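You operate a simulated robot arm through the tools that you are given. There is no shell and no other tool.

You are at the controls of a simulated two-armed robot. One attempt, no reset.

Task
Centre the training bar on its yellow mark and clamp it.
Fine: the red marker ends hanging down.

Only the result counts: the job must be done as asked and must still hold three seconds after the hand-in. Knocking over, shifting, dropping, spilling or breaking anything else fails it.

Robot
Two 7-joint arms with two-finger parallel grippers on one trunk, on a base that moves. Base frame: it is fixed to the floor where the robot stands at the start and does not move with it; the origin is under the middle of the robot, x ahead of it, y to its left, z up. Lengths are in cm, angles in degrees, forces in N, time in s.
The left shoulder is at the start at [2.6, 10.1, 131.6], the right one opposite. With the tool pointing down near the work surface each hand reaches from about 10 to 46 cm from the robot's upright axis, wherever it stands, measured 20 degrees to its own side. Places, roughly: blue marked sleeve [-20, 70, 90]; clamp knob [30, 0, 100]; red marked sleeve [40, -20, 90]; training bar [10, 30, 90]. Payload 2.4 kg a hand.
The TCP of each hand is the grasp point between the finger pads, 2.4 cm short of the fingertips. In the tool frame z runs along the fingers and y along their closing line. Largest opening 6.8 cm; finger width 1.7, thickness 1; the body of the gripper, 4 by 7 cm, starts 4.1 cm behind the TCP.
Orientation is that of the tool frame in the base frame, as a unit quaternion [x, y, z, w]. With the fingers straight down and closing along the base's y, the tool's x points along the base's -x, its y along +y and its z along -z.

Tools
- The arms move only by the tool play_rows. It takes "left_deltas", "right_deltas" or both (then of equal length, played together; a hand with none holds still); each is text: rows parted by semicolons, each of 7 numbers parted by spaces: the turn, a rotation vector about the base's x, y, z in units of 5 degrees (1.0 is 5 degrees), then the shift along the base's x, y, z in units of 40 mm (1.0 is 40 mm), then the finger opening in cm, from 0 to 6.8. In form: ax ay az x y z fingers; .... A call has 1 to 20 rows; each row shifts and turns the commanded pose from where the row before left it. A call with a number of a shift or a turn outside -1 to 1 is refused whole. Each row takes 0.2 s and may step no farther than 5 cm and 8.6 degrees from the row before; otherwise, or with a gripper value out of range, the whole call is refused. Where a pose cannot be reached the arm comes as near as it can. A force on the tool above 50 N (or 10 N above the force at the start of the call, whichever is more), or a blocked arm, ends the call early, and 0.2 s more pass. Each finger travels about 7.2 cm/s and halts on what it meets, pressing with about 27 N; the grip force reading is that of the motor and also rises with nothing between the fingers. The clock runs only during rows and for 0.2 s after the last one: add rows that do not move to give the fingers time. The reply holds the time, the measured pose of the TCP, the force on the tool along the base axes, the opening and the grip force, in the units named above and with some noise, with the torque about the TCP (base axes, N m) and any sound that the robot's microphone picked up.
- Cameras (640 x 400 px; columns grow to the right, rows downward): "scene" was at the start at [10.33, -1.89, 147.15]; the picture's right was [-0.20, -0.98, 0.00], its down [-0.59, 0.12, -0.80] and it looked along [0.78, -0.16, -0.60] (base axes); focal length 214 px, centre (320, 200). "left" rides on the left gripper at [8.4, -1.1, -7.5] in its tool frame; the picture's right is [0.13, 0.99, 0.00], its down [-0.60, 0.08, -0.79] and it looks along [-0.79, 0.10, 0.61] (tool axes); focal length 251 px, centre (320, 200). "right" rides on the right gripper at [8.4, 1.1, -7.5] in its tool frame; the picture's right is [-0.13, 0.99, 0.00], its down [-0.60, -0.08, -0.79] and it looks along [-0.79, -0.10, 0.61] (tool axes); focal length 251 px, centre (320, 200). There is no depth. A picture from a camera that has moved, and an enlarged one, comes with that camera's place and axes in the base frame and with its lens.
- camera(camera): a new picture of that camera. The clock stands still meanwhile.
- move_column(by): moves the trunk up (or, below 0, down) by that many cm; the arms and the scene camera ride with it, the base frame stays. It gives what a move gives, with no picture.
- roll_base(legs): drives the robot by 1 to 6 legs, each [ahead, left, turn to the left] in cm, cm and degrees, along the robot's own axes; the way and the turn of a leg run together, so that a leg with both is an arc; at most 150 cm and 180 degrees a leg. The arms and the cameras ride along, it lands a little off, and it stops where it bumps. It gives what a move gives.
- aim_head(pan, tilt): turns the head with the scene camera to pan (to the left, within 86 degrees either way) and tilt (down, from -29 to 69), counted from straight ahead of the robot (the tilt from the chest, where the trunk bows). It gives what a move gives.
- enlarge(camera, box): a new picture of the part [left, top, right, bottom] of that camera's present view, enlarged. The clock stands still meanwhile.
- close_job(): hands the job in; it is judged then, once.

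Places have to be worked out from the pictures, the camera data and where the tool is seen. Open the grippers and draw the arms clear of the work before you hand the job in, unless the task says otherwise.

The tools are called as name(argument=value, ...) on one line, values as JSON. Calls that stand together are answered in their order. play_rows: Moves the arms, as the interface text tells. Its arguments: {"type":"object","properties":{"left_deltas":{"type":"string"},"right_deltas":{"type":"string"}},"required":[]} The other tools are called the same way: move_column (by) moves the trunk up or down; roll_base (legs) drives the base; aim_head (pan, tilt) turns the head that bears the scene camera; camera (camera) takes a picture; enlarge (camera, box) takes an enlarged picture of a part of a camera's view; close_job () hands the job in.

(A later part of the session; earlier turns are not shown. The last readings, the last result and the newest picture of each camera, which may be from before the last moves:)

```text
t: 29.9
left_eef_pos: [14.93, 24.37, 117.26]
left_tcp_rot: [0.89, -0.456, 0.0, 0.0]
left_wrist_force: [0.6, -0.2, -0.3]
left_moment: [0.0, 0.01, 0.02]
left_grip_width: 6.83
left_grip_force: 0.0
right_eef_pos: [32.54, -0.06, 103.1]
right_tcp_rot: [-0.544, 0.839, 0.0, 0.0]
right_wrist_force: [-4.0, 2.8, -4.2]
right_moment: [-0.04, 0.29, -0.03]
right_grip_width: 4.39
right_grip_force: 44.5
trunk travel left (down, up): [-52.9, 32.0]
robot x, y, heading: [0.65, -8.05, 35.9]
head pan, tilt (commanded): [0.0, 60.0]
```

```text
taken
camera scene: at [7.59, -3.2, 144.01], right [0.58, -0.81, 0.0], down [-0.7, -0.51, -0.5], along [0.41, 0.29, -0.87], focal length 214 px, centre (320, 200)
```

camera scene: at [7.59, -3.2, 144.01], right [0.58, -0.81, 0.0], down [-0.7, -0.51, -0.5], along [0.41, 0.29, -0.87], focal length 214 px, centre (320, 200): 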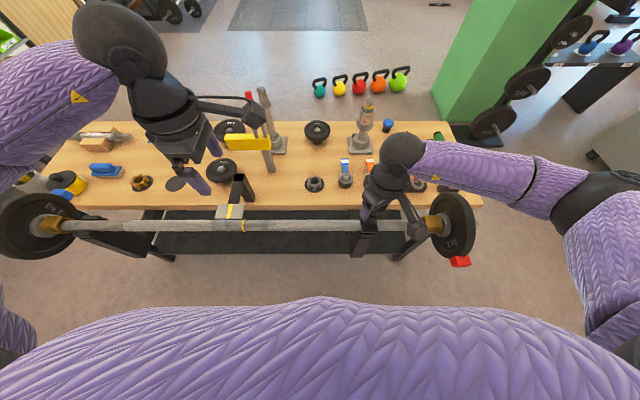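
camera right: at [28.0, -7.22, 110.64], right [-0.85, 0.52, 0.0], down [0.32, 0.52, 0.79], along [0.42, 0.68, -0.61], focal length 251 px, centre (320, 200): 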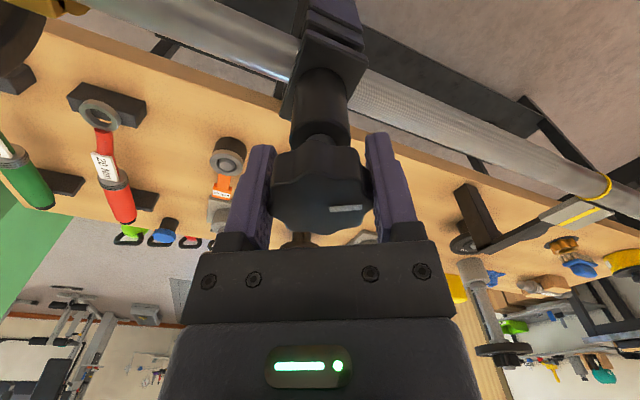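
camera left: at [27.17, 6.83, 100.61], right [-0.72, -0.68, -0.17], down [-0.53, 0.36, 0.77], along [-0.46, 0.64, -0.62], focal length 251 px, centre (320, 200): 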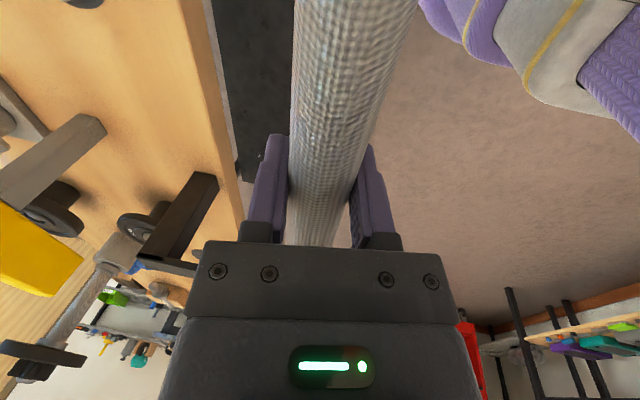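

The knob turned with the hand (white mark moved along) with little torque. I go on another 60° counter-clockwise.

play_rows(right_deltas="0 0 1 0 0 0 3.0; 0 0 1 0 0 0 3.0; 0 0 1 0 0 0 3.0; 0 0 1 0 0 0 3.0; 0 0 1 0 0 0 3.0; 0 0 1 0 0 0 3.0; 0 0 1 0 0 0 3.0; 0 0 1 0 0 0 3.0; 0 0 1 0 0 0 3.0; 0 0 1 0 0 0 3.0; 0 0 1 0 0 0 3.0; 0 0 1 0 0 0 3.0; 0 0 0 0 0 0 3.0")

camera(camera="right")

camera(camera="scene")

```text
t: 31.9
left_eef_pos: [15.32, 24.55, 117.26]
left_tcp_rot: [0.891, -0.455, -0.002, 0.002]
left_wrist_force: [0.7, -0.4, 0.0]
left_moment: [-0.02, -0.01, -0.02]
left_grip_width: 6.8
left_grip_force: 0.0
right_eef_pos: [32.65, -0.24, 103.49]
right_tcp_rot: [0.804, -0.594, 0.007, -0.009]
right_wrist_force: [19.6, 14.6, -29.8]
right_moment: [0.72, -0.59, -0.05]
right_grip_width: 4.41
right_grip_force: 45.3
right hand out of reach, approached as far as the arm can: row 8, 9
trunk travel left (down, up): [-52.9, 32.0]
robot x, y, heading: [0.24, -7.92, 35.9]
head pan, tilt (commanded): [0.0, 60.0]
stopped in row 9 (right hand): the force on the tool passed its limit at 95 N (the readings are from after the stop); the commanded pose is now the measured one
```

```text
taken
camera right: at [33.75, -8.55, 110.93], right [-0.99, -0.17, -0.02], down [-0.12, 0.6, 0.79], along [-0.12, 0.78, -0.61], focal length 251 px, centre (320, 200)
```

right: 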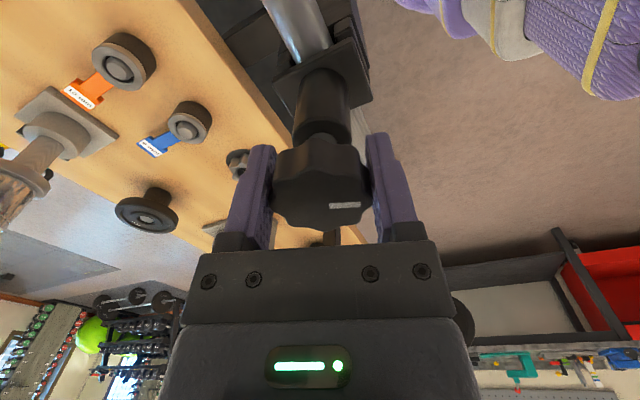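

```text
taken
camera scene: at [8.12, -2.94, 143.91], right [0.59, -0.81, 0.0], down [-0.7, -0.51, -0.5], along [0.4, 0.29, -0.87], focal length 214 px, centre (320, 200)
```

scene: 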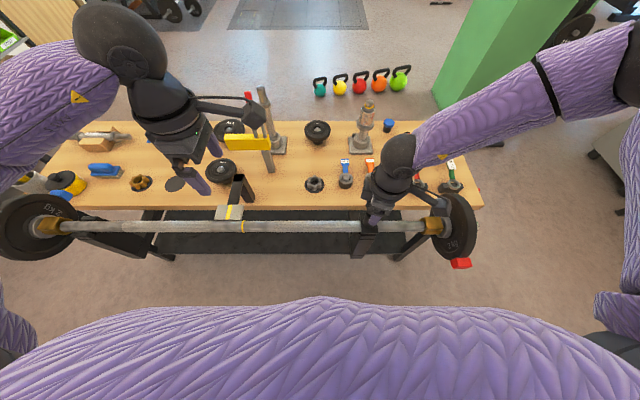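

The right wrist reached its limit after ~71° of counter-clockwise turn and built up force. I release the knob, then raise the hand clear.

play_rows(right_deltas="0 0 0 0 0 0 5.0; 0 0 0 0 0 0 6.8; 0 0 0 0 0 0 6.8; 0 0 0 0 0 0 6.8")

camera(camera="right")

```text
t: 32.9
left_eef_pos: [14.94, 24.3, 117.31]
left_tcp_rot: [0.89, -0.456, 0.001, -0.001]
left_wrist_force: [0.1, -1.0, 0.9]
left_moment: [0.0, 0.01, 0.0]
left_grip_width: 6.81
left_grip_force: 0.0
right_eef_pos: [32.04, -0.59, 103.6]
right_tcp_rot: [0.804, -0.594, 0.007, -0.008]
right_wrist_force: [0.2, -0.3, -0.8]
right_moment: [-0.01, -0.02, 0.02]
right_grip_width: 6.79
right_grip_force: 0.1
trunk travel left (down, up): [-52.9, 32.0]
robot x, y, heading: [0.65, -8.29, 35.8]
head pan, tilt (commanded): [0.0, 60.0]
```

```text
taken
camera right: at [33.24, -8.86, 111.13], right [-0.99, -0.17, -0.02], down [-0.12, 0.6, 0.79], along [-0.12, 0.78, -0.61], focal length 251 px, centre (320, 200)
```

right: 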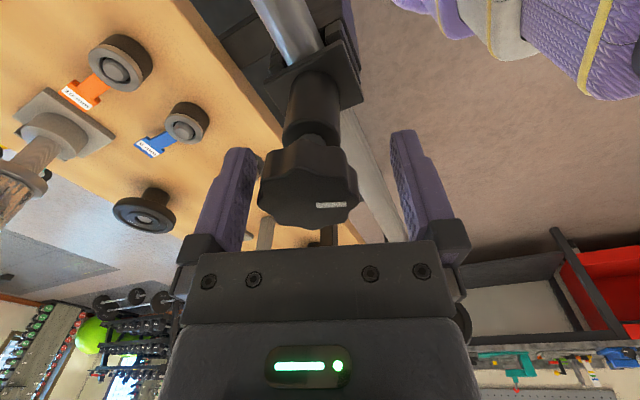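

Knob released and holding its angle. I raise the right hand and turn it back, while the left hand returns over the bar to test whether the clamp is loose now.

play_rows(left_deltas="0 0 0 0.335 -0.471 -0.1 6.8; 0 0 0 0.335 -0.471 -0.1 6.8; 0 0 0 0.335 -0.471 -0.1 6.8; 0 0 0 0.335 -0.471 -0.1 6.8; 0 0 0 0.335 -0.471 -0.1 6.8; 0 0 0 0.335 -0.471 -0.1 6.8; 0 0 0 0 0 -0.55 6.8; 0 0 0 0 0 -0.55 6.8; 0 0 0 0 0 -0.55 6.8; 0 0 0 0 0 -0.55 6.8; 0 0 0 0 0 -0.55 6.8; 0 0 0 0 0 -0.55 6.8; 0 0 0 0 0 -0.55 6.8; 0 0 0 0 0 -0.55 6.8; 0 0 0 0 0 -0.55 6.8; 0 0 0 0 0 -0.5 6.8; 0 0 0 0 0 0 6.8; 0 0 0 0 0 0 6.8", right_deltas="0 0 0 0 0 0.6 6.8; 0 0 0 0 0 0.6 6.8; 0 0 0 0 0 0.6 6.8; 0 0 -1 0 0 0.1 6.8; 0 0 -1 0 0 0.1 6.8; 0 0 -1 0 0 0.1 6.8; 0 0 -1 0 0 0.1 6.8; 0 0 -1 0 0 0.1 6.8; 0 0 -1 0 0 0 6.8; 0 0 -1 0 0 0 6.8; 0 0 -1 0 0 0 6.8; 0 0 -1 0 0 0 6.8; 0 0 -1 0 0 0 6.8; 0 0 -1 0 0 0 6.8; 0 0 -1 0 0 0 6.8; 0 0 -1 0 0 0 6.8; 0 0 -1 0 0 0 6.8; 0 0 0 0 0 0 6.8")

camera(camera="scene")

camera(camera="left")

camera(camera="right")

```text
t: 36.7
left_eef_pos: [23.06, 13.09, 93.18]
left_tcp_rot: [0.89, -0.456, -0.001, 0.0]
left_wrist_force: [-0.4, 0.4, 0.4]
left_moment: [0.02, 0.04, 0.01]
left_grip_width: 6.82
left_grip_force: 0.1
right_eef_pos: [31.98, -0.53, 108.15]
right_tcp_rot: [-0.316, 0.949, -0.009, 0.003]
right_wrist_force: [0.3, 0.1, 0.2]
right_moment: [0.02, 0.02, 0.0]
right_grip_width: 6.82
right_grip_force: 0.0
right hand out of reach, approached as far as the arm can: row 2, 3
trunk travel left (down, up): [-52.9, 32.0]
robot x, y, heading: [0.62, -8.15, 35.9]
head pan, tilt (commanded): [0.0, 60.0]
```

```text
taken
camera scene: at [7.67, -3.26, 144.01], right [0.59, -0.81, 0.0], down [-0.7, -0.51, -0.5], along [0.41, 0.29, -0.87], focal length 214 px, centre (320, 200)
```

scene: 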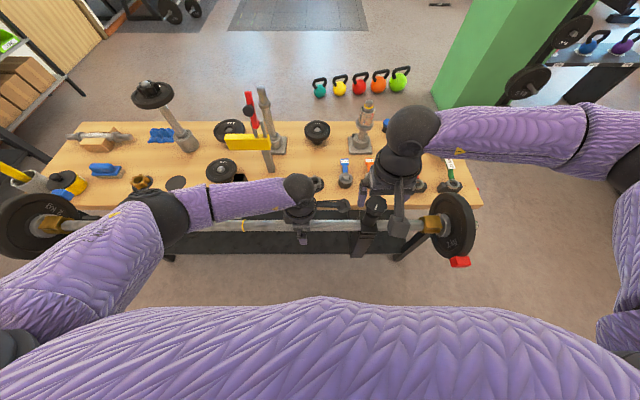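

```text
taken
camera left: at [28.83, 6.83, 100.7], right [-0.73, -0.69, 0.0], down [-0.42, 0.44, 0.79], along [-0.54, 0.58, -0.61], focal length 251 px, centre (320, 200)
```

left: 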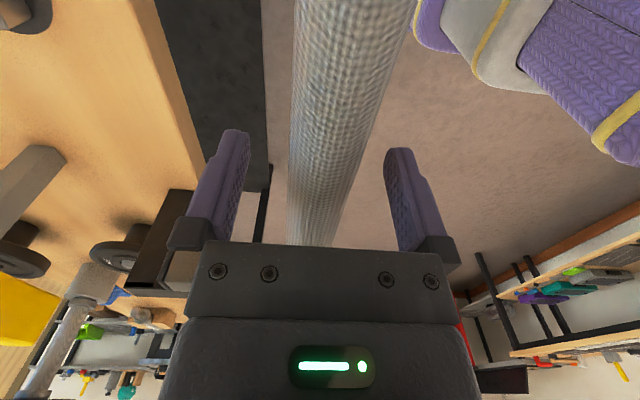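

```text
taken
camera right: at [24.47, -4.53, 115.54], right [-0.49, 0.87, -0.02], down [0.52, 0.31, 0.79], along [0.7, 0.38, -0.61], focal length 251 px, centre (320, 200)
```

right: 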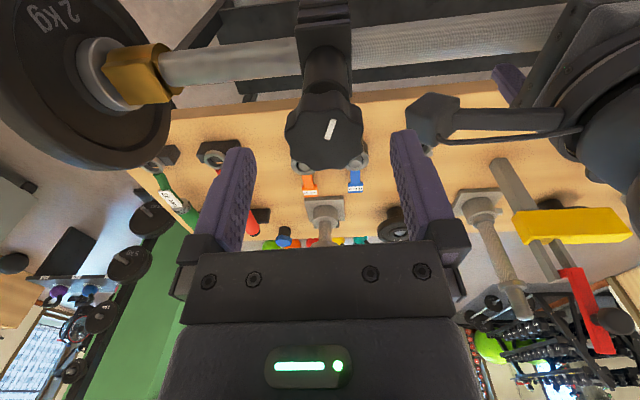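

Both hands are placed. I close the left hand on the bar and try a 1 cm shift to the left again.

play_rows(left_deltas="0 0 0 0 0 0 4.0; 0 0 0 0 0 0 1.0; 0 0 0 0 0 0 0; 0 0 0 0 0 0 0; 0 0 0 -0.0733 0.1013 0 0; 0 0 0 -0.0733 0.1013 0 0; 0 0 0 0 0 0 0")

enlarge(camera="scene", box=[190, 170, 290, 250])

enlarge(camera="scene", box=[400, 180, 496, 280])

```text
t: 38.3
left_eef_pos: [22.86, 13.46, 93.23]
left_tcp_rot: [0.89, -0.457, 0.0, 0.001]
left_wrist_force: [17.8, -26.7, 0.8]
left_moment: [-0.17, -0.11, 0.19]
left_grip_width: 2.81
left_grip_force: 42.6
right_eef_pos: [32.28, -0.91, 108.07]
right_tcp_rot: [-0.316, 0.949, -0.009, 0.002]
right_wrist_force: [-0.2, -0.1, -0.6]
right_moment: [0.02, 0.02, -0.01]
right_grip_width: 6.8
right_grip_force: 0.1
trunk travel left (down, up): [-52.9, 32.0]
robot x, y, heading: [0.67, -8.23, 35.7]
head pan, tilt (commanded): [0.0, 60.0]
```

```text
5.00 times, centred on (240, 210) of scene
camera zoom: at [7.98, -3.73, 144.02], right [0.58, -0.81, 0.0], down [-0.7, -0.5, -0.5], along [0.4, 0.29, -0.87], focal length 1072 px, centre (720, 150)
```

zoom: 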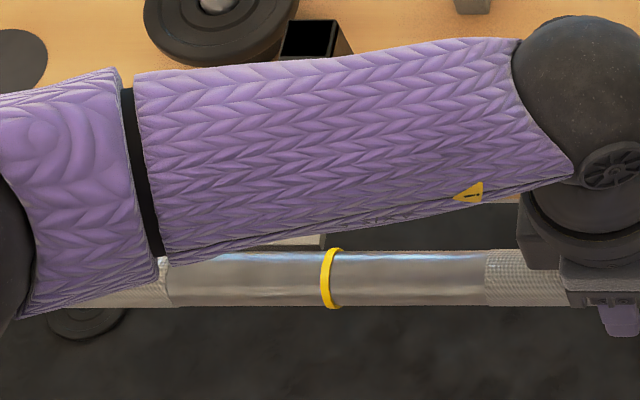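

```text
4.00 times, centred on (448, 230) of scene
camera zoom: at [7.98, -3.73, 144.02], right [0.58, -0.81, 0.0], down [-0.7, -0.5, -0.5], along [0.4, 0.29, -0.87], focal length 858 px, centre (-192, 80)
```

zoom: 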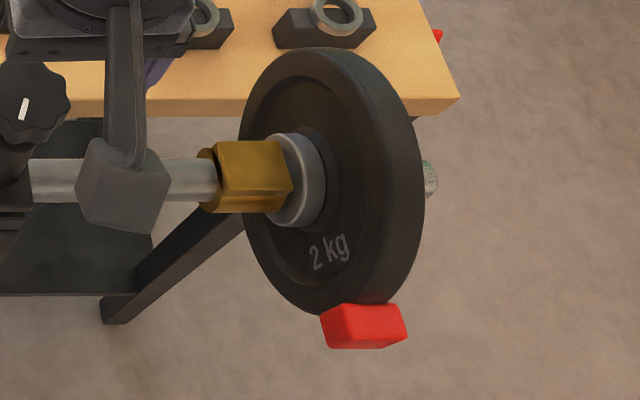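

The grip now holds with 32 N along the bar and the bar still doesn't move (only my base leaned), so the clamp needs more loosening. I ease the left hand back, open it, and turn the right hand −45° above the knob for another stroke.

play_rows(left_deltas="0 0 0 0.0733 -0.1013 0 0; 0 0 0 0.0733 -0.1013 0 0; 0 0 0 0 0 0 4; 0 0 0 0 0 0 6.8; 0 0 0 0 0 0 6.8; 0 0 0 0 0 0 6.8; 0 0 0 0 0 0 6.8; 0 0 0 0 0 0 6.8; 0 0 0 0 0 0 6.8; 0 0 0 0 0 0 6.8; 0 0 0 0 0 0 6.8; 0 0 0 0 0 0 6.8", right_deltas="0.174 0.13 0 0.13 0.11 0.3 6.8; 0 0 0 0 0 0 6.8; 0 0 -1 0 0 0 6.8; 0 0 -1 0 0 0 6.8; 0 0 -1 0 0 0 6.8; 0 0 -1 0 0 0 6.8; 0 0 -1 0 0 0 6.8; 0 0 -1 0 0 0 6.8; 0 0 -1 0 0 0 6.8; 0 0 -1 0 0 0 6.8; 0 0 -1 0 0 0 6.8; 0 0 0 0 0 0 6.8")

camera(camera="right")

camera(camera="scene")

```text
t: 40.9
left_eef_pos: [23.02, 13.1, 93.16]
left_tcp_rot: [0.891, -0.455, -0.001, -0.001]
left_wrist_force: [0.4, 0.0, 0.5]
left_moment: [0.0, -0.01, 0.02]
left_grip_width: 6.78
left_grip_force: 0.0
right_eef_pos: [32.47, -0.02, 109.29]
right_tcp_rot: [0.07, 0.998, -0.002, -0.001]
right_wrist_force: [-0.5, -0.5, 0.7]
right_moment: [0.01, -0.04, -0.06]
right_grip_width: 6.82
right_grip_force: 0.1
trunk travel left (down, up): [-52.9, 32.0]
robot x, y, heading: [0.84, -8.06, 35.7]
head pan, tilt (commanded): [0.0, 60.0]
```

```text
taken
camera right: at [24.3, 2.23, 116.78], right [0.27, 0.96, 0.0], down [0.59, -0.16, 0.79], along [0.76, -0.21, -0.61], focal length 251 px, centre (320, 200)
```

right: 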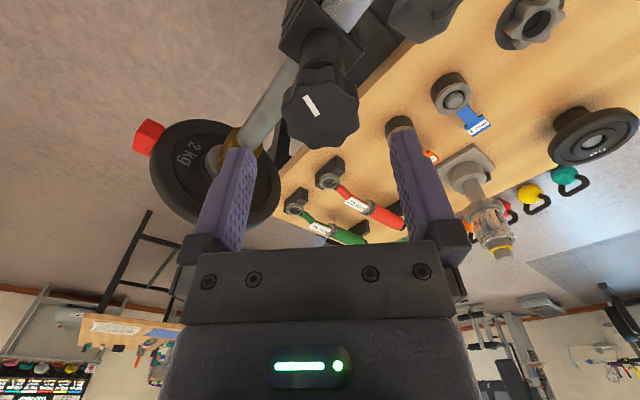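

```text
taken
camera scene: at [7.67, -3.26, 144.01], right [0.59, -0.81, 0.0], down [-0.7, -0.51, -0.5], along [0.41, 0.29, -0.87], focal length 214 px, centre (320, 200)
```

scene: 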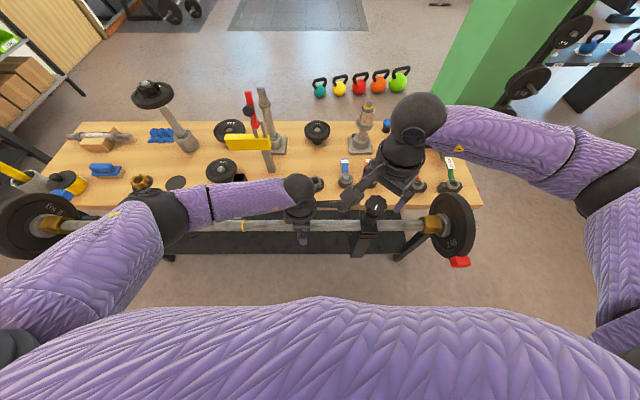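

The knob is centred below the right hand (top nearer z≈103.2). I descend to z≈102.4 and close.

play_rows(right_deltas="0 0 0 0 0 -0.45 6.8; 0 0 0 0 0 -0.45 6.8; 0 0 0 0 0 -0.45 6.8; 0 0 0 0 0 -0.38 6.8; 0 0 0 0 0 0 6.0; 0 0 0 0 0 0 4.0; 0 0 0 0 0 0 3.0; 0 0 0 0 0 0 3.0; 0 0 0 0 0 0 3.0")

camera(camera="right")

```text
t: 42.9
left_eef_pos: [23.01, 12.92, 93.16]
left_tcp_rot: [0.891, -0.455, -0.001, 0.0]
left_wrist_force: [0.3, -0.1, -0.4]
left_moment: [-0.01, -0.02, -0.01]
left_grip_width: 6.79
left_grip_force: 0.0
right_eef_pos: [32.52, 0.02, 102.41]
right_tcp_rot: [0.07, 0.998, -0.001, -0.001]
right_wrist_force: [-1.0, 4.3, -8.5]
right_moment: [0.75, -0.49, 0.01]
right_grip_width: 4.39
right_grip_force: 44.8
trunk travel left (down, up): [-52.9, 32.0]
robot x, y, heading: [1.02, -8.24, 35.6]
head pan, tilt (commanded): [0.0, 60.0]
```

```text
taken
camera right: at [24.28, 2.28, 109.88], right [0.27, 0.96, 0.0], down [0.59, -0.16, 0.79], along [0.76, -0.21, -0.61], focal length 251 px, centre (320, 200)
```

right: 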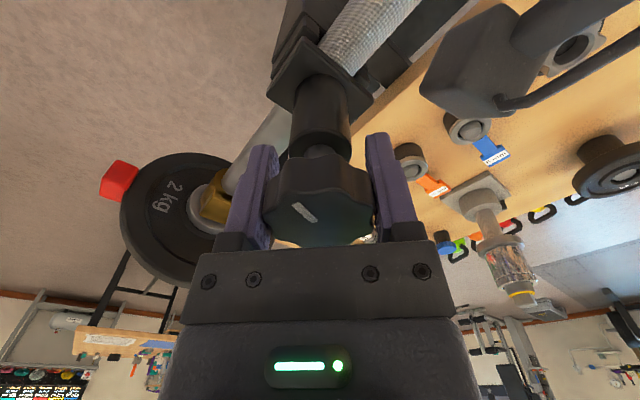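

Gripped well. I turn the knob 95° counter-clockwise in one stroke.

play_rows(right_deltas="0 0 1 0 0 0 3.0; 0 0 1 0 0 0 3.0; 0 0 1 0 0 0 3.0; 0 0 1 0 0 0 3.0; 0 0 1 0 0 0 3.0; 0 0 1 0 0 0 3.0; 0 0 1 0 0 0 3.0; 0 0 1 0 0 0 3.0; 0 0 1 0 0 0 3.0; 0 0 1 0 0 0 3.0; 0 0 1 0 0 0 3.0; 0 0 1 0 0 0 3.0; 0 0 1 0 0 0 3.0; 0 0 1 0 0 0 3.0; 0 0 1 0 0 0 3.0; 0 0 1 0 0 0 3.0; 0 0 1 0 0 0 3.0; 0 0 1 0 0 0 3.0; 0 0 1 0 0 0 3.0; 0 0 0 0 0 0 3.0")

camera(camera="right")

```text
t: 47.1
left_eef_pos: [22.98, 13.0, 93.09]
left_tcp_rot: [0.89, -0.455, 0.0, 0.0]
left_wrist_force: [0.4, 0.3, 0.3]
left_moment: [-0.01, 0.01, -0.04]
left_grip_width: 6.82
left_grip_force: 0.1
right_eef_pos: [32.42, 0.09, 102.42]
right_tcp_rot: [-0.688, 0.725, -0.002, 0.0]
right_wrist_force: [0.8, 5.7, 9.9]
right_moment: [-0.11, -0.04, 0.02]
right_grip_width: 4.38
right_grip_force: 45.2
trunk travel left (down, up): [-52.9, 32.0]
robot x, y, heading: [0.84, -8.21, 35.8]
head pan, tilt (commanded): [0.0, 60.0]
```

```text
taken
camera right: at [30.91, -8.33, 109.87], right [-0.98, 0.18, 0.0], down [0.11, 0.6, 0.79], along [0.14, 0.78, -0.61], focal length 251 px, centre (320, 200)
```

right: 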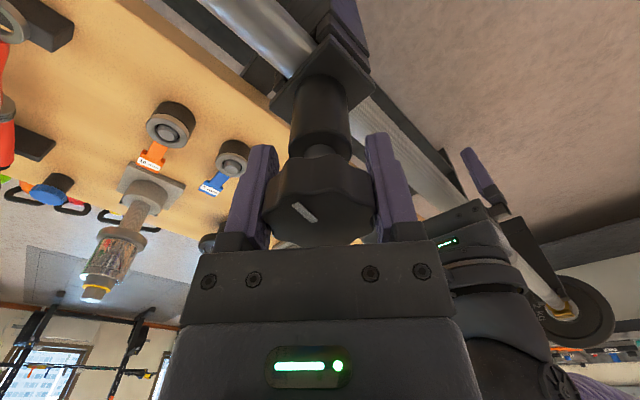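

Total loosening is now ~165°. I grip the bar with the left hand and test again, 1 cm to the left.

play_rows(left_deltas="0 0 0 0 0 0 4.0; 0 0 0 0 0 0 1.0; 0 0 0 0 0 0 0; 0 0 0 0 0 0 0; 0 0 0 -0.0733 0.1013 0 0; 0 0 0 -0.0733 0.1013 0 0; 0 0 0 0 0 0 0")

enlarge(camera="scene", box=[190, 170, 290, 250])

enlarge(camera="scene", box=[400, 180, 496, 280])

```text
t: 48.7
left_eef_pos: [22.41, 13.86, 93.16]
left_tcp_rot: [0.89, -0.455, 0.001, 0.0]
left_wrist_force: [2.3, -8.8, 5.5]
left_moment: [-0.95, -0.6, -0.12]
left_grip_width: 2.76
left_grip_force: 42.9
right_eef_pos: [32.56, -0.09, 102.32]
right_tcp_rot: [-0.689, 0.725, -0.001, 0.0]
right_wrist_force: [0.2, 12.8, 7.5]
right_moment: [0.06, 0.59, 0.0]
right_grip_width: 4.39
right_grip_force: 45.0
trunk travel left (down, up): [-52.9, 32.0]
robot x, y, heading: [0.7, -8.01, 35.8]
head pan, tilt (commanded): [0.0, 60.0]
```

```text
5.00 times, centred on (240, 210) of scene
camera zoom: at [7.65, -3.2, 144.01], right [0.59, -0.81, 0.0], down [-0.7, -0.51, -0.5], along [0.41, 0.29, -0.87], focal length 1072 px, centre (720, 150)
```

zoom: 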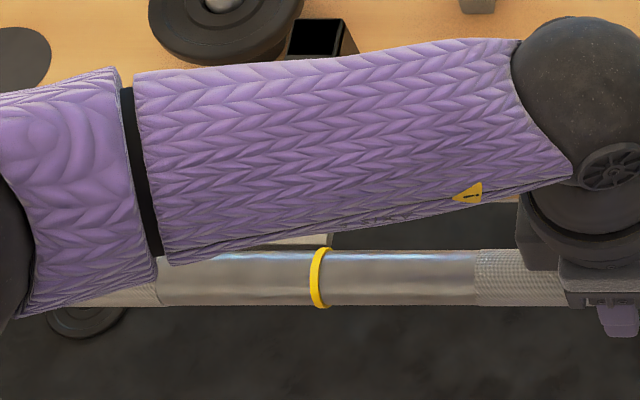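

```text
4.00 times, centred on (448, 230) of scene
camera zoom: at [7.65, -3.2, 144.01], right [0.59, -0.81, 0.0], down [-0.7, -0.51, -0.5], along [0.41, 0.29, -0.87], focal length 858 px, centre (-192, 80)
```

zoom: 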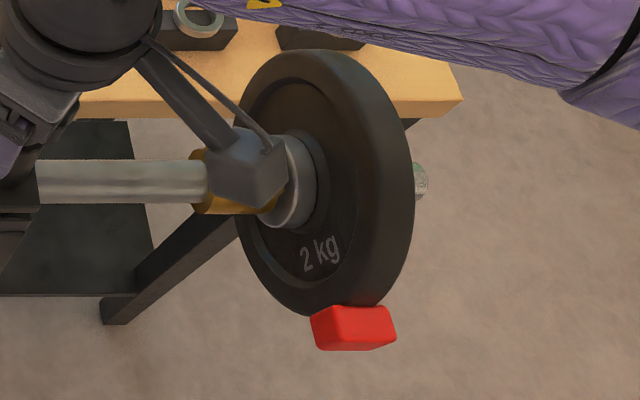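

The ring followed the hand by ~1 cm (clamp is loose enough). Now I turn the bar by tilting the left hand 30° about the bar axis and watch the red marker.

play_rows(left_deltas="0.5866 -0.81 0 0 0 0 0; 0.5866 -0.81 0 0 0 0 0; 0.5866 -0.81 0 0 0 0 0; 0.5866 -0.81 0 0 0 0 0; 0.5866 -0.81 0 0 0 0 0; 0.5866 -0.81 0 0 0 0 0; 0 0 0 0 0 0 0")

camera(camera="scene")

enlarge(camera="scene", box=[400, 180, 496, 280])

```text
t: 50.3
left_eef_pos: [22.35, 13.87, 93.22]
left_tcp_rot: [0.86, -0.441, 0.117, -0.23]
left_wrist_force: [-9.9, -4.2, -5.4]
left_moment: [0.48, -0.08, 0.11]
left_grip_width: 2.77
left_grip_force: 42.5
right_eef_pos: [32.43, -0.14, 102.28]
right_tcp_rot: [-0.689, 0.725, -0.002, -0.001]
right_wrist_force: [7.2, 9.2, 9.9]
right_moment: [-1.34, 0.42, 0.02]
right_grip_width: 4.37
right_grip_force: 44.7
trunk travel left (down, up): [-52.9, 32.0]
robot x, y, heading: [0.58, -7.79, 35.6]
head pan, tilt (commanded): [0.0, 60.0]
```

```text
taken
camera scene: at [7.61, -3.15, 144.01], right [0.59, -0.81, 0.0], down [-0.7, -0.51, -0.5], along [0.41, 0.29, -0.87], focal length 214 px, centre (320, 200)
```

scene: 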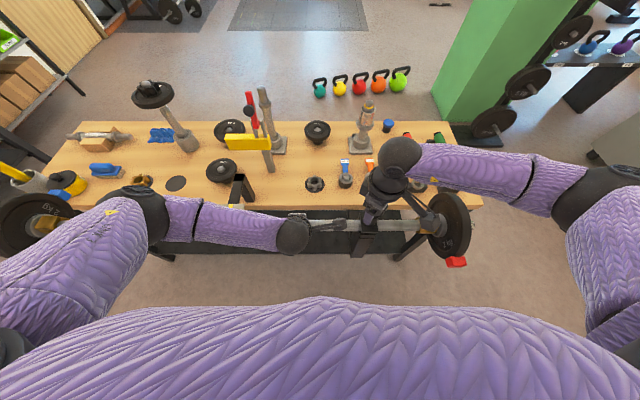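

```text
4.00 times, centred on (448, 230) of scene
camera zoom: at [7.61, -3.15, 144.01], right [0.59, -0.81, 0.0], down [-0.7, -0.51, -0.5], along [0.41, 0.29, -0.87], focal length 858 px, centre (-192, 80)
```

zoom: 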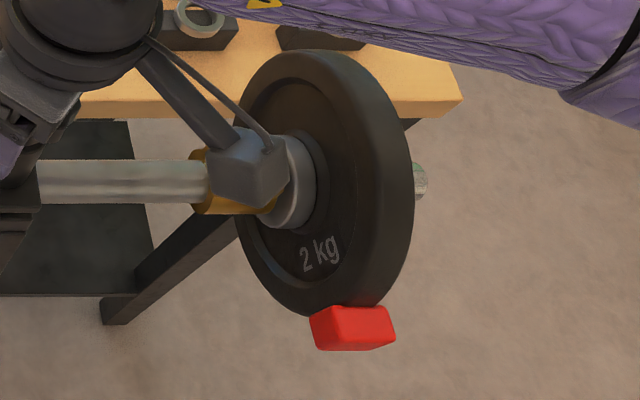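

The plate/marker did not follow the shaft's turn (the sleeve turns separately, or the grip slips), so I'll turn the red sleeve directly later. I tilt the left hand back upright, release the knob with the right hand, and slide the bar 4 cm further left.

play_rows(left_deltas="-0.5866 0.81 0 0 0 0 0; -0.5866 0.81 0 0 0 0 0; -0.5866 0.81 0 0 0 0 0; -0.5866 0.81 0 0 0 0 0; -0.5866 0.81 0 0 0 0 0; -0.5866 0.81 0 0 0 0 0; 0 0 0 0 0 0 0; 0 0 0 -0.0838 0.1157 0 0; 0 0 0 -0.0838 0.1157 0 0; 0 0 0 -0.0838 0.1157 0 0; 0 0 0 -0.0838 0.1157 0 0; 0 0 0 -0.0838 0.1157 0 0; 0 0 0 -0.0838 0.1157 0 0; 0 0 0 -0.0838 0.1157 0 0; 0 0 0 0 0 0 0", right_deltas="0 0 0 0 0 0 5; 0 0 0 0 0 0 6.8; 0 0 0 0 0 0 6.8; 0 0 0 0 0 0 6.8; 0 0 0 0 0 0 6.8; 0 0 0 0 0 0 6.8; 0 0 0 0 0 0 6.8; 0 0 0 0 0 0 6.8; 0 0 0 0 0 0 6.8; 0 0 0 0 0 0 6.8; 0 0 0 0 0 0 6.8; 0 0 0 0 0 0 6.8; 0 0 0 0 0 0 6.8; 0 0 0 0 0 0 6.8; 0 0 0 0 0 0 6.8")

camera(camera="scene")

enlarge(camera="scene", box=[190, 170, 290, 250])

enlarge(camera="scene", box=[0, 150, 150, 270])

```text
t: 53.5
left_eef_pos: [20.11, 17.1, 93.2]
left_tcp_rot: [0.891, -0.455, -0.001, 0.0]
left_wrist_force: [6.0, -3.7, -3.7]
left_moment: [-0.24, -0.2, -0.02]
left_grip_width: 2.78
left_grip_force: 42.6
right_eef_pos: [32.61, -0.08, 102.38]
right_tcp_rot: [-0.689, 0.725, -0.001, 0.0]
right_wrist_force: [0.0, -0.5, 0.3]
right_moment: [0.04, 0.0, -0.02]
right_grip_width: 6.76
right_grip_force: 0.1
trunk travel left (down, up): [-52.9, 32.0]
robot x, y, heading: [0.99, -8.08, 35.9]
head pan, tilt (commanded): [0.0, 60.0]
```

```text
taken
camera scene: at [7.77, -3.28, 144.0], right [0.59, -0.81, 0.0], down [-0.7, -0.51, -0.5], along [0.4, 0.29, -0.87], focal length 214 px, centre (320, 200)
```

scene: 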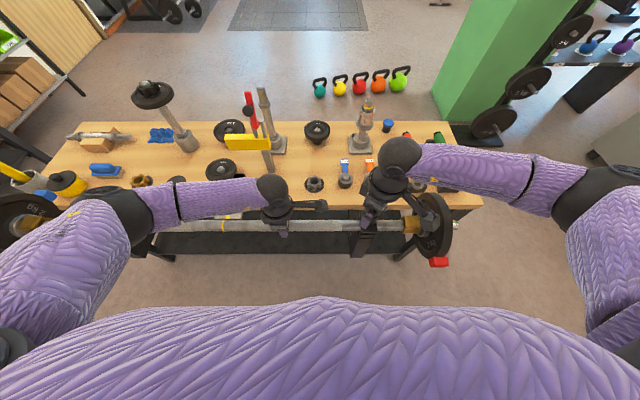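

```text
5.00 times, centred on (240, 210) of scene
camera zoom: at [7.77, -3.28, 144.0], right [0.59, -0.81, 0.0], down [-0.7, -0.51, -0.5], along [0.4, 0.29, -0.87], focal length 1072 px, centre (720, 150)
```

zoom: 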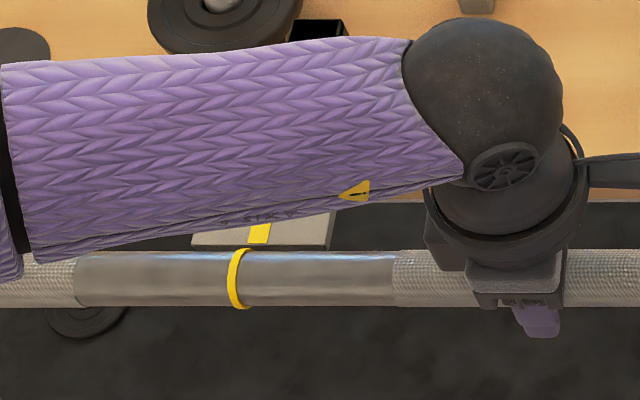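

```text
3.33 times, centred on (75, 210) of scene
camera zoom: at [7.77, -3.28, 144.0], right [0.59, -0.81, 0.0], down [-0.7, -0.51, -0.5], along [0.4, 0.29, -0.87], focal length 715 px, centre (1137, 167)
```

zoom: 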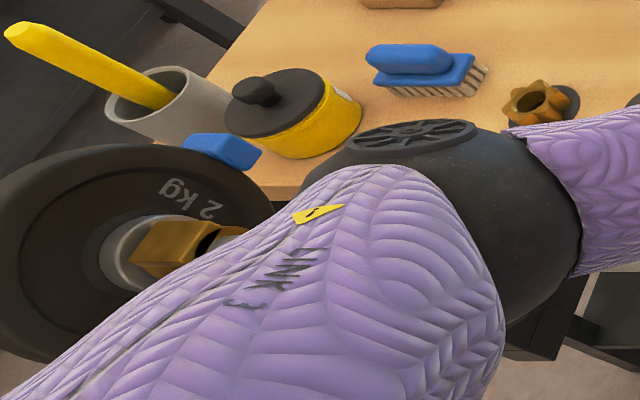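

The ring is now estimated level with the pointer's line (both near the same axial coordinate). I release the left hand, raise it and turn it back to look at the mark squarely with the left camera.

play_rows(left_deltas="0 0 0 0 0 0 4; 0 0 0 0 0 0 6.8; 0 0 0 0 0 0 6.8; 0 0 0 0 0 0 6.8; 0 0 0 0 0 0.69 6.8; 0 0 0 0 0 0.69 6.8; 0 0 0 0 0 0.69 6.8; 0 0 0 0 0 0.69 6.8; 0 0 0 0 0 0.69 6.8; 0 0 0 0 0 0 6.8")

play_rows(left_deltas="0 0 -1 -0.181 0.146 0 6.8; 0 0 -1 -0.181 0.146 0 6.8; 0 0 -1 -0.181 0.146 0 6.8; 0 0 -1 -0.181 0.146 0 6.8; 0 0 -1 -0.181 0.146 0 6.8; 0 0 -1 -0.181 0.146 0 6.8; 0 0 -1 -0.181 0.146 0 6.8; 0 0 -1 -0.181 0.146 0 6.8; 0 0 -1 -0.181 0.146 0 6.8; 0 0 -1 -0.181 0.146 0 6.8; 0 0 -1 -0.181 0.146 0 6.8; 0 0 -1 -0.181 0.146 0 6.8; 0 0 -1 -0.181 0.146 0 6.8; 0 0 -1 -0.181 0.146 0 6.8; 0 0 -1 -0.181 0.146 0 6.8; 0 0 -1 -0.181 0.146 0 6.8; 0 0 -1 -0.181 0.146 0 6.8; 0 0 -1 -0.181 0.146 0 6.8; 0 0 0 0 0 0 6.8")

camera(camera="left")

camera(camera="scene")

```text
t: 55.7
left_eef_pos: [20.08, 17.08, 106.99]
left_tcp_rot: [0.891, -0.455, -0.002, 0.0]
left_wrist_force: [-0.4, 0.1, -0.1]
left_moment: [0.01, -0.01, 0.02]
left_grip_width: 6.8
left_grip_force: 0.0
right_eef_pos: [32.44, -0.15, 102.32]
right_tcp_rot: [-0.688, 0.726, -0.002, 0.0]
right_wrist_force: [-0.8, 0.3, -0.5]
right_moment: [-0.02, -0.01, 0.03]
right_grip_width: 6.84
right_grip_force: 0.2
trunk travel left (down, up): [-52.9, 32.0]
robot x, y, heading: [0.76, -8.07, 36.0]
head pan, tilt (commanded): [0.0, 60.0]
```

```text
t: 59.7
left_eef_pos: [7.14, 27.59, 106.83]
left_tcp_rot: [-0.308, 0.951, 0.0, -0.001]
left_wrist_force: [0.5, 1.0, -0.4]
left_moment: [0.01, -0.01, -0.02]
left_grip_width: 6.8
left_grip_force: 0.2
right_eef_pos: [32.55, -0.19, 102.41]
right_tcp_rot: [-0.688, 0.725, -0.001, 0.0]
right_wrist_force: [-0.2, -0.4, -0.2]
right_moment: [0.02, 0.02, -0.01]
right_grip_width: 6.8
right_grip_force: 0.0
trunk travel left (down, up): [-52.9, 32.0]
robot x, y, heading: [1.16, -8.08, 35.6]
head pan, tilt (commanded): [0.0, 60.0]
```

```text
taken
camera left: at [0.89, 21.67, 114.47], right [-0.68, 0.73, 0.0], down [0.44, 0.42, 0.79], along [0.58, 0.54, -0.61], focal length 251 px, centre (320, 200)
```

left: 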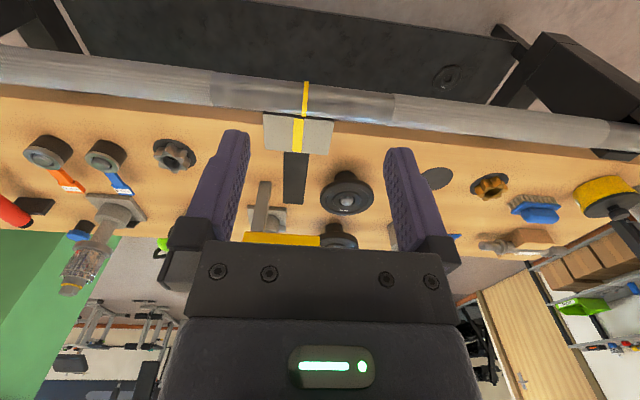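

```text
taken
camera scene: at [7.66, -3.25, 144.01], right [0.59, -0.81, 0.0], down [-0.7, -0.51, -0.5], along [0.41, 0.29, -0.87], focal length 214 px, centre (320, 200)
```

scene: 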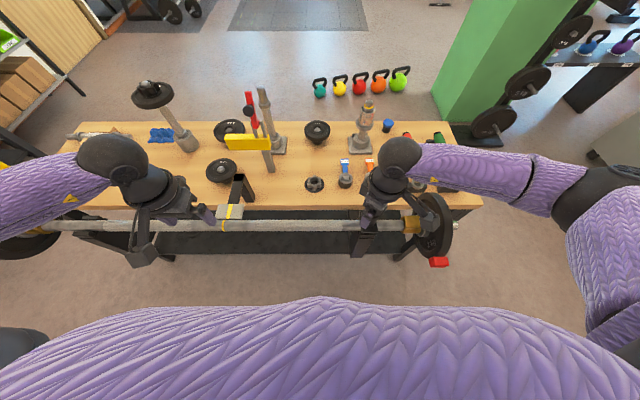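

Nice frontal view of the ring and the pointer line. I enlarge it.

enlarge(camera="left", box=[260, 60, 350, 160])

enlarge(camera="scene", box=[190, 170, 290, 250])

```text
4.00 times, centred on (305, 110) of left
camera zoom: at [0.89, 21.67, 114.47], right [-0.68, 0.73, 0.0], down [0.44, 0.42, 0.79], along [0.58, 0.54, -0.61], focal length 1006 px, centre (380, 560)
```

zoom: 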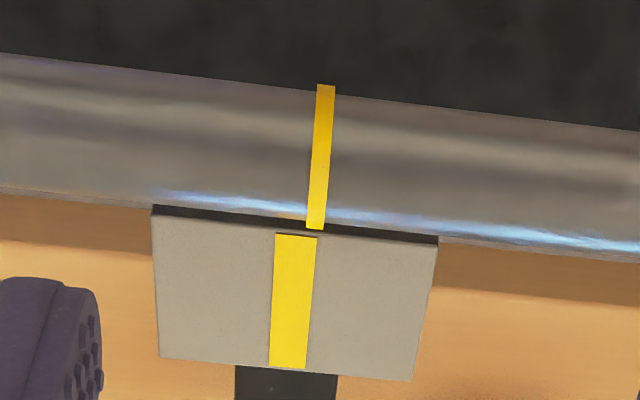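

```text
5.00 times, centred on (240, 210) of scene
camera zoom: at [7.66, -3.25, 144.01], right [0.59, -0.81, 0.0], down [-0.7, -0.51, -0.5], along [0.41, 0.29, -0.87], focal length 1072 px, centre (720, 150)
```

zoom: 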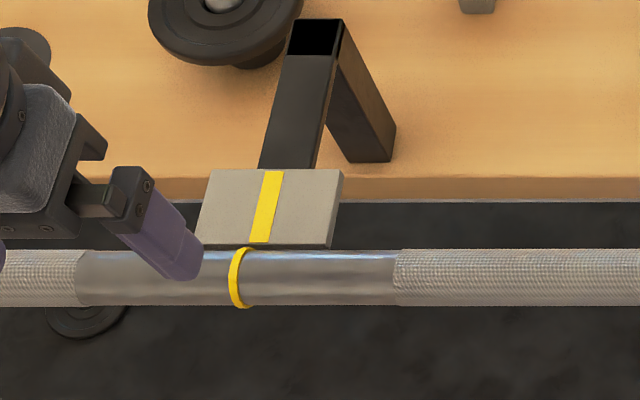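

The ring is about 4 mm too far left of the line now (to be corrected at the end). Next the red sleeve: I raise the right hand off the knob, turn it back to neutral and bring it above the right plate to look.

play_rows(right_deltas="0 0 0 0 0 0.5 6.8; 0 0 0 0 0 0.5 6.8; 0 0 0 0 0 0.5 6.8; 0 0 -1 0.2475 -0.34 0.1 6.8; 0 0 -1 0.2475 -0.34 0.1 6.8; 0 0 -1 0.2475 -0.34 0.1 6.8; 0 0 -1 0.2475 -0.34 0.1 6.8; 0 0 -1 0.2475 -0.34 0.1 6.8; 0 0 -1 0.2475 -0.34 0.1 6.8; 0 0 -1 0.2475 -0.34 0.1 6.8; 0 0 -1 0.2475 -0.34 0.1 6.8; 0 0 -1 0.2475 -0.34 0.1 6.8; 0 0 -1 0.2475 -0.34 0.1 6.8; 0 0 0 0 0 0 6.8")

camera(camera="right")

camera(camera="scene")

```text
t: 62.7
left_eef_pos: [7.02, 27.6, 107.04]
left_tcp_rot: [-0.307, 0.952, 0.0, -0.001]
left_wrist_force: [-0.5, -1.1, 0.0]
left_moment: [-0.01, 0.0, 0.02]
left_grip_width: 6.81
left_grip_force: 0.1
right_eef_pos: [42.39, -13.8, 112.38]
right_tcp_rot: [-0.316, 0.949, -0.002, -0.001]
right_wrist_force: [0.6, -0.1, 0.5]
right_moment: [-0.02, 0.02, 0.0]
right_grip_width: 6.78
right_grip_force: 0.2
trunk travel left (down, up): [-52.9, 32.0]
robot x, y, heading: [0.62, -8.28, 36.0]
head pan, tilt (commanded): [0.0, 60.0]
```

```text
taken
camera right: at [34.94, -17.81, 119.91], right [-0.49, 0.87, 0.0], down [0.53, 0.3, 0.79], along [0.69, 0.39, -0.61], focal length 251 px, centre (320, 200)
```

right: 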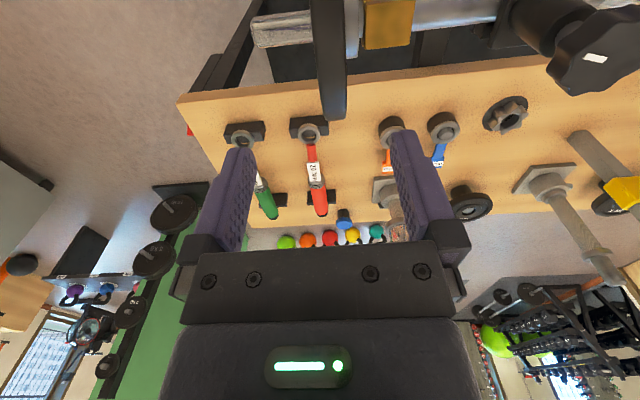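

```text
taken
camera scene: at [7.66, -3.25, 144.01], right [0.59, -0.81, 0.0], down [-0.7, -0.51, -0.5], along [0.41, 0.29, -0.87], focal length 214 px, centre (320, 200)
```

scene: 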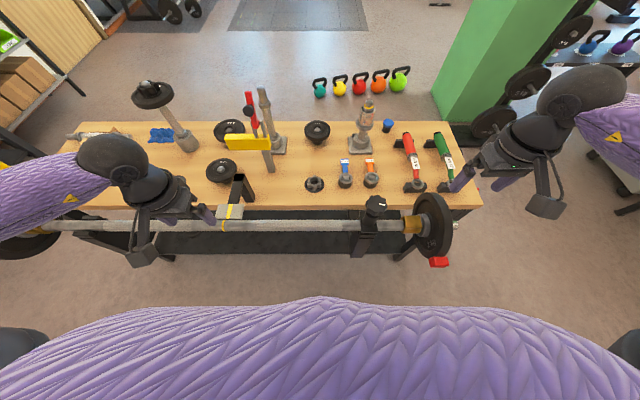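

The right camera sees the plate edge-on: its mid-plane is at about s=34.9, 1.1 cm left of the TCP. I shift over it and descend so the open fingers straddle the top of the rim.

play_rows(right_deltas="0 0 0 -0.161 0.223 -0.2 6.8; 0 0 0 0 0 -0.5 6.8; 0 0 0 0 0 -0.5 6.8; 0 0 0 0 0 0 6.8")

camera(camera="right")

enlarge(camera="scene", box=[380, 150, 508, 280])

```text
t: 63.7
left_eef_pos: [7.05, 27.61, 106.95]
left_tcp_rot: [-0.307, 0.952, 0.0, -0.001]
left_wrist_force: [-0.3, -0.2, 0.1]
left_moment: [-0.01, 0.03, -0.03]
left_grip_width: 6.8
left_grip_force: 0.1
right_eef_pos: [41.74, -12.83, 107.56]
right_tcp_rot: [-0.317, 0.948, -0.002, 0.0]
right_wrist_force: [-0.1, 0.0, 0.9]
right_moment: [0.01, -0.02, 0.03]
right_grip_width: 6.83
right_grip_force: 0.1
trunk travel left (down, up): [-52.9, 32.0]
robot x, y, heading: [0.62, -8.31, 35.4]
head pan, tilt (commanded): [0.0, 60.0]
```

```text
taken
camera right: at [34.26, -16.92, 115.07], right [-0.49, 0.87, 0.0], down [0.53, 0.3, 0.79], along [0.69, 0.39, -0.61], focal length 251 px, centre (320, 200)
```

right: 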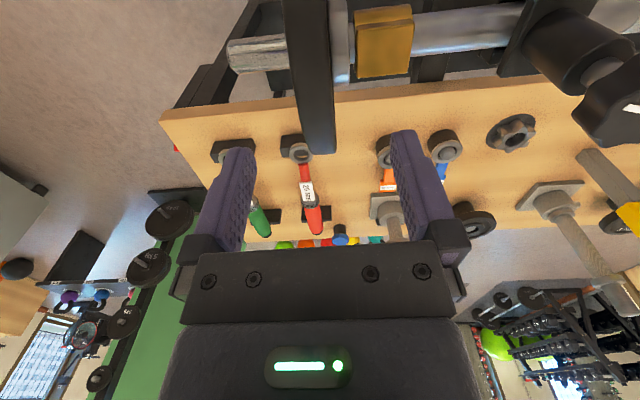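

```text
3.08 times, centred on (444, 215) of scene
camera zoom: at [7.66, -3.26, 144.01], right [0.59, -0.81, 0.0], down [-0.7, -0.51, -0.5], along [0.41, 0.29, -0.87], focal length 660 px, centre (-62, 154)
```

zoom: 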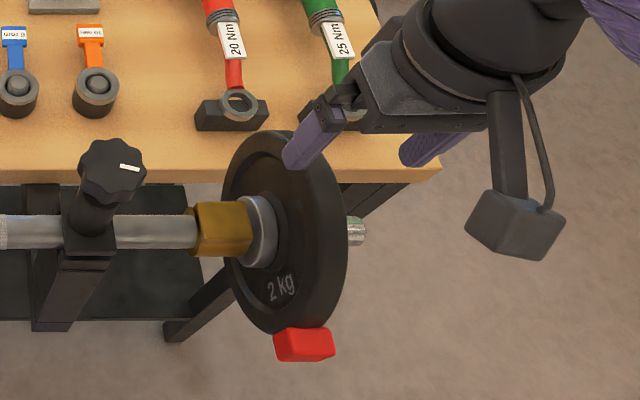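

The plate is centred between the fingers. I descend to z≈99.8 and close on the rim.

play_rows(right_deltas="0 0 0 0 0 -0.5 6.8; 0 0 0 0 0 -0.5 6.8; 0 0 0 0 0 -0.5 6.8; 0 0 0 0 0 -0.44 6.8; 0 0 0 0 0 0 5; 0 0 0 0 0 0 3; 0 0 0 0 0 0 1; 0 0 0 0 0 0 0; 0 0 0 0 0 0 0")

camera(camera="right")

enlarge(camera="scene", box=[380, 150, 508, 280])

```text
t: 65.7
left_eef_pos: [7.24, 27.39, 106.91]
left_tcp_rot: [-0.308, 0.951, 0.001, 0.001]
left_wrist_force: [-0.1, -0.6, 0.3]
left_moment: [0.02, -0.01, 0.04]
left_grip_width: 6.8
left_grip_force: 0.1
right_eef_pos: [41.81, -12.9, 99.77]
right_tcp_rot: [-0.317, 0.948, -0.001, -0.001]
right_wrist_force: [6.3, -7.0, -0.8]
right_moment: [0.47, -0.09, -1.02]
right_grip_width: 2.24
right_grip_force: 38.9
trunk travel left (down, up): [-52.9, 32.0]
robot x, y, heading: [0.81, -8.21, 35.8]
head pan, tilt (commanded): [0.0, 60.0]
```

```text
taken
camera right: at [34.43, -17.02, 107.29], right [-0.49, 0.87, 0.0], down [0.53, 0.3, 0.79], along [0.69, 0.39, -0.61], focal length 251 px, centre (320, 200)
```

right: 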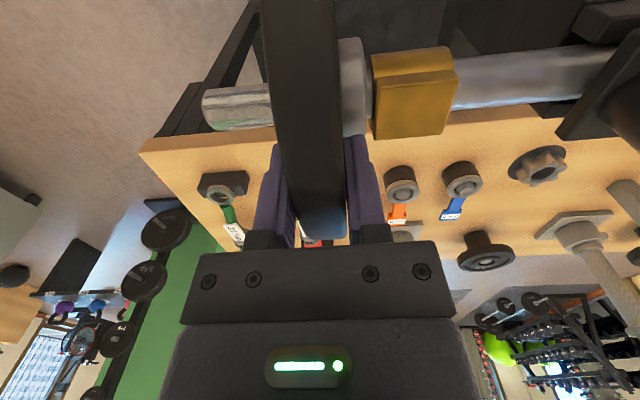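

```text
3.08 times, centred on (444, 215) of scene
camera zoom: at [7.77, -3.39, 144.01], right [0.58, -0.81, 0.0], down [-0.7, -0.51, -0.5], along [0.4, 0.29, -0.87], focal length 660 px, centre (-62, 154)
```

zoom: 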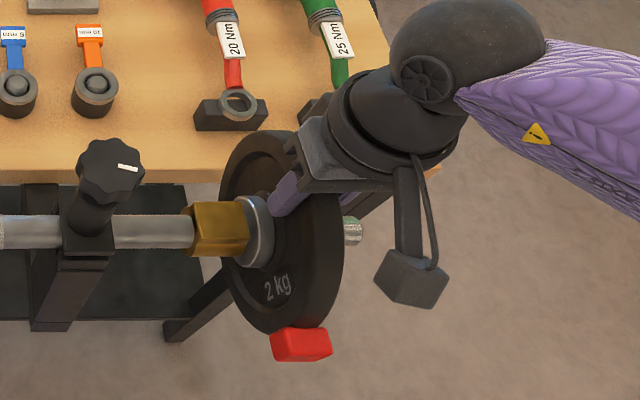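

The rim is gripped (2.2 cm thick). I turn it 20° about the bar axis as a first test, following the arc.

play_rows(right_deltas="0.5866 -0.81 0 -0.1235 -0.0895 -0.0067 0; 0.5866 -0.81 0 -0.1225 -0.0888 -0.02 0; 0.5866 -0.81 0 -0.1207 -0.0875 -0.033 0; 0.5866 -0.81 0 -0.1179 -0.0854 -0.046 0; 0 0 0 0 0 0 0")

camera(camera="scene")

enlarge(camera="scene", box=[380, 150, 508, 280])

```text
t: 66.9
left_eef_pos: [7.03, 27.45, 106.82]
left_tcp_rot: [-0.308, 0.951, 0.0, 0.0]
left_wrist_force: [-0.9, -0.4, 0.4]
left_moment: [0.02, 0.01, 0.02]
left_grip_width: 6.76
left_grip_force: 0.1
right_eef_pos: [39.99, -14.16, 99.4]
right_tcp_rot: [-0.312, 0.934, 0.051, 0.166]
right_wrist_force: [7.5, -0.8, 4.5]
right_moment: [1.02, -0.38, -0.4]
right_grip_width: 2.2
right_grip_force: 38.6
trunk travel left (down, up): [-52.9, 32.0]
robot x, y, heading: [0.91, -8.03, 35.7]
head pan, tilt (commanded): [0.0, 60.0]
```

```text
taken
camera scene: at [7.76, -3.29, 144.0], right [0.59, -0.81, 0.0], down [-0.7, -0.51, -0.5], along [0.4, 0.29, -0.87], focal length 214 px, centre (320, 200)
```

scene: 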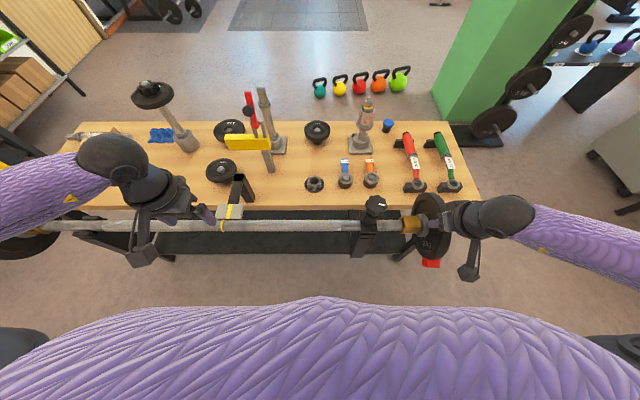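

```text
3.08 times, centred on (444, 215) of scene
camera zoom: at [7.76, -3.29, 144.0], right [0.59, -0.81, 0.0], down [-0.7, -0.51, -0.5], along [0.4, 0.29, -0.87], focal length 660 px, centre (-62, 154)
```

zoom: 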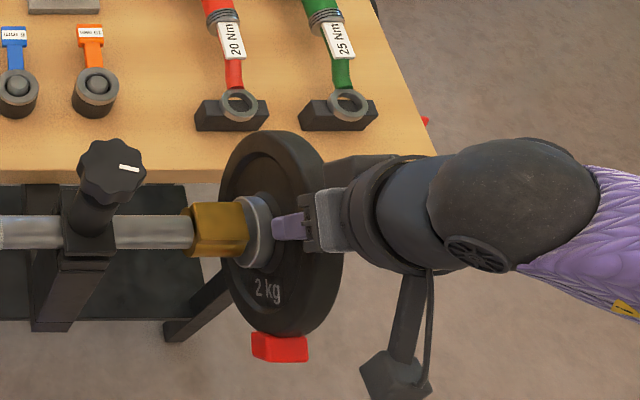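

The plate turned with the hand (marker moved down). I continue another 25°.

play_rows(right_deltas="0.5866 -0.81 0 -0.1142 -0.0828 -0.0585 0; 0.5866 -0.81 0 -0.1098 -0.0795 -0.0705 0; 0.5866 -0.81 0 -0.1043 -0.0756 -0.082 0; 0.5866 -0.81 0 -0.0981 -0.0711 -0.093 0; 0.5866 -0.81 0 -0.0911 -0.066 -0.103 0; 0 0 0 0 0 0 0")

camera(camera="scene")

enlarge(camera="scene", box=[380, 150, 508, 280])

```text
t: 68.3
left_eef_pos: [7.05, 27.59, 106.89]
left_tcp_rot: [-0.308, 0.951, 0.0, 0.002]
left_wrist_force: [0.2, -0.3, 0.0]
left_moment: [-0.02, 0.03, 0.0]
left_grip_width: 6.79
left_grip_force: 0.0
right_eef_pos: [37.6, -14.42, 97.84]
right_tcp_rot: [-0.293, 0.876, 0.113, 0.367]
right_wrist_force: [-6.0, 2.4, 14.7]
right_moment: [1.51, 0.05, -0.11]
right_grip_width: 2.23
right_grip_force: 38.8
right hand out of reach, approached as far as the arm can: row 3
trunk travel left (down, up): [-52.9, 32.0]
robot x, y, heading: [0.85, -7.87, 35.8]
head pan, tilt (commanded): [0.0, 60.0]
```

```text
taken
camera scene: at [7.47, -3.22, 144.03], right [0.59, -0.81, 0.0], down [-0.7, -0.51, -0.5], along [0.41, 0.29, -0.87], focal length 214 px, centre (320, 200)
```

scene: 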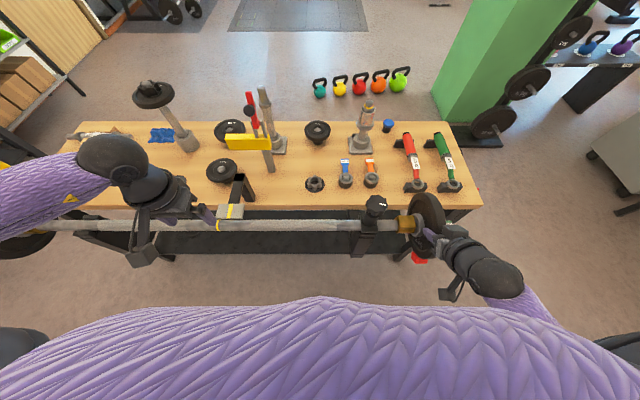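

```text
3.08 times, centred on (444, 215) of scene
camera zoom: at [7.47, -3.22, 144.03], right [0.59, -0.81, 0.0], down [-0.7, -0.51, -0.5], along [0.41, 0.29, -0.87], focal length 660 px, centre (-62, 154)
```

zoom: 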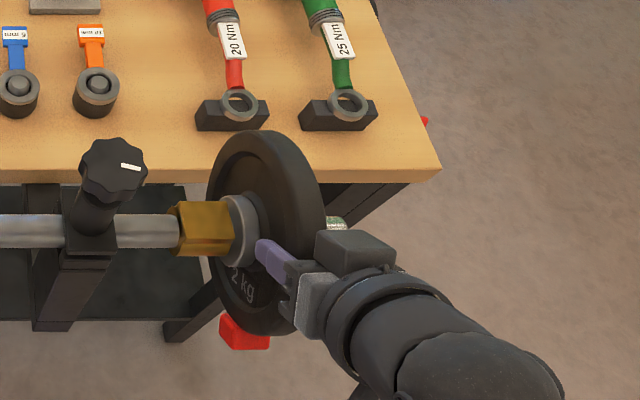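

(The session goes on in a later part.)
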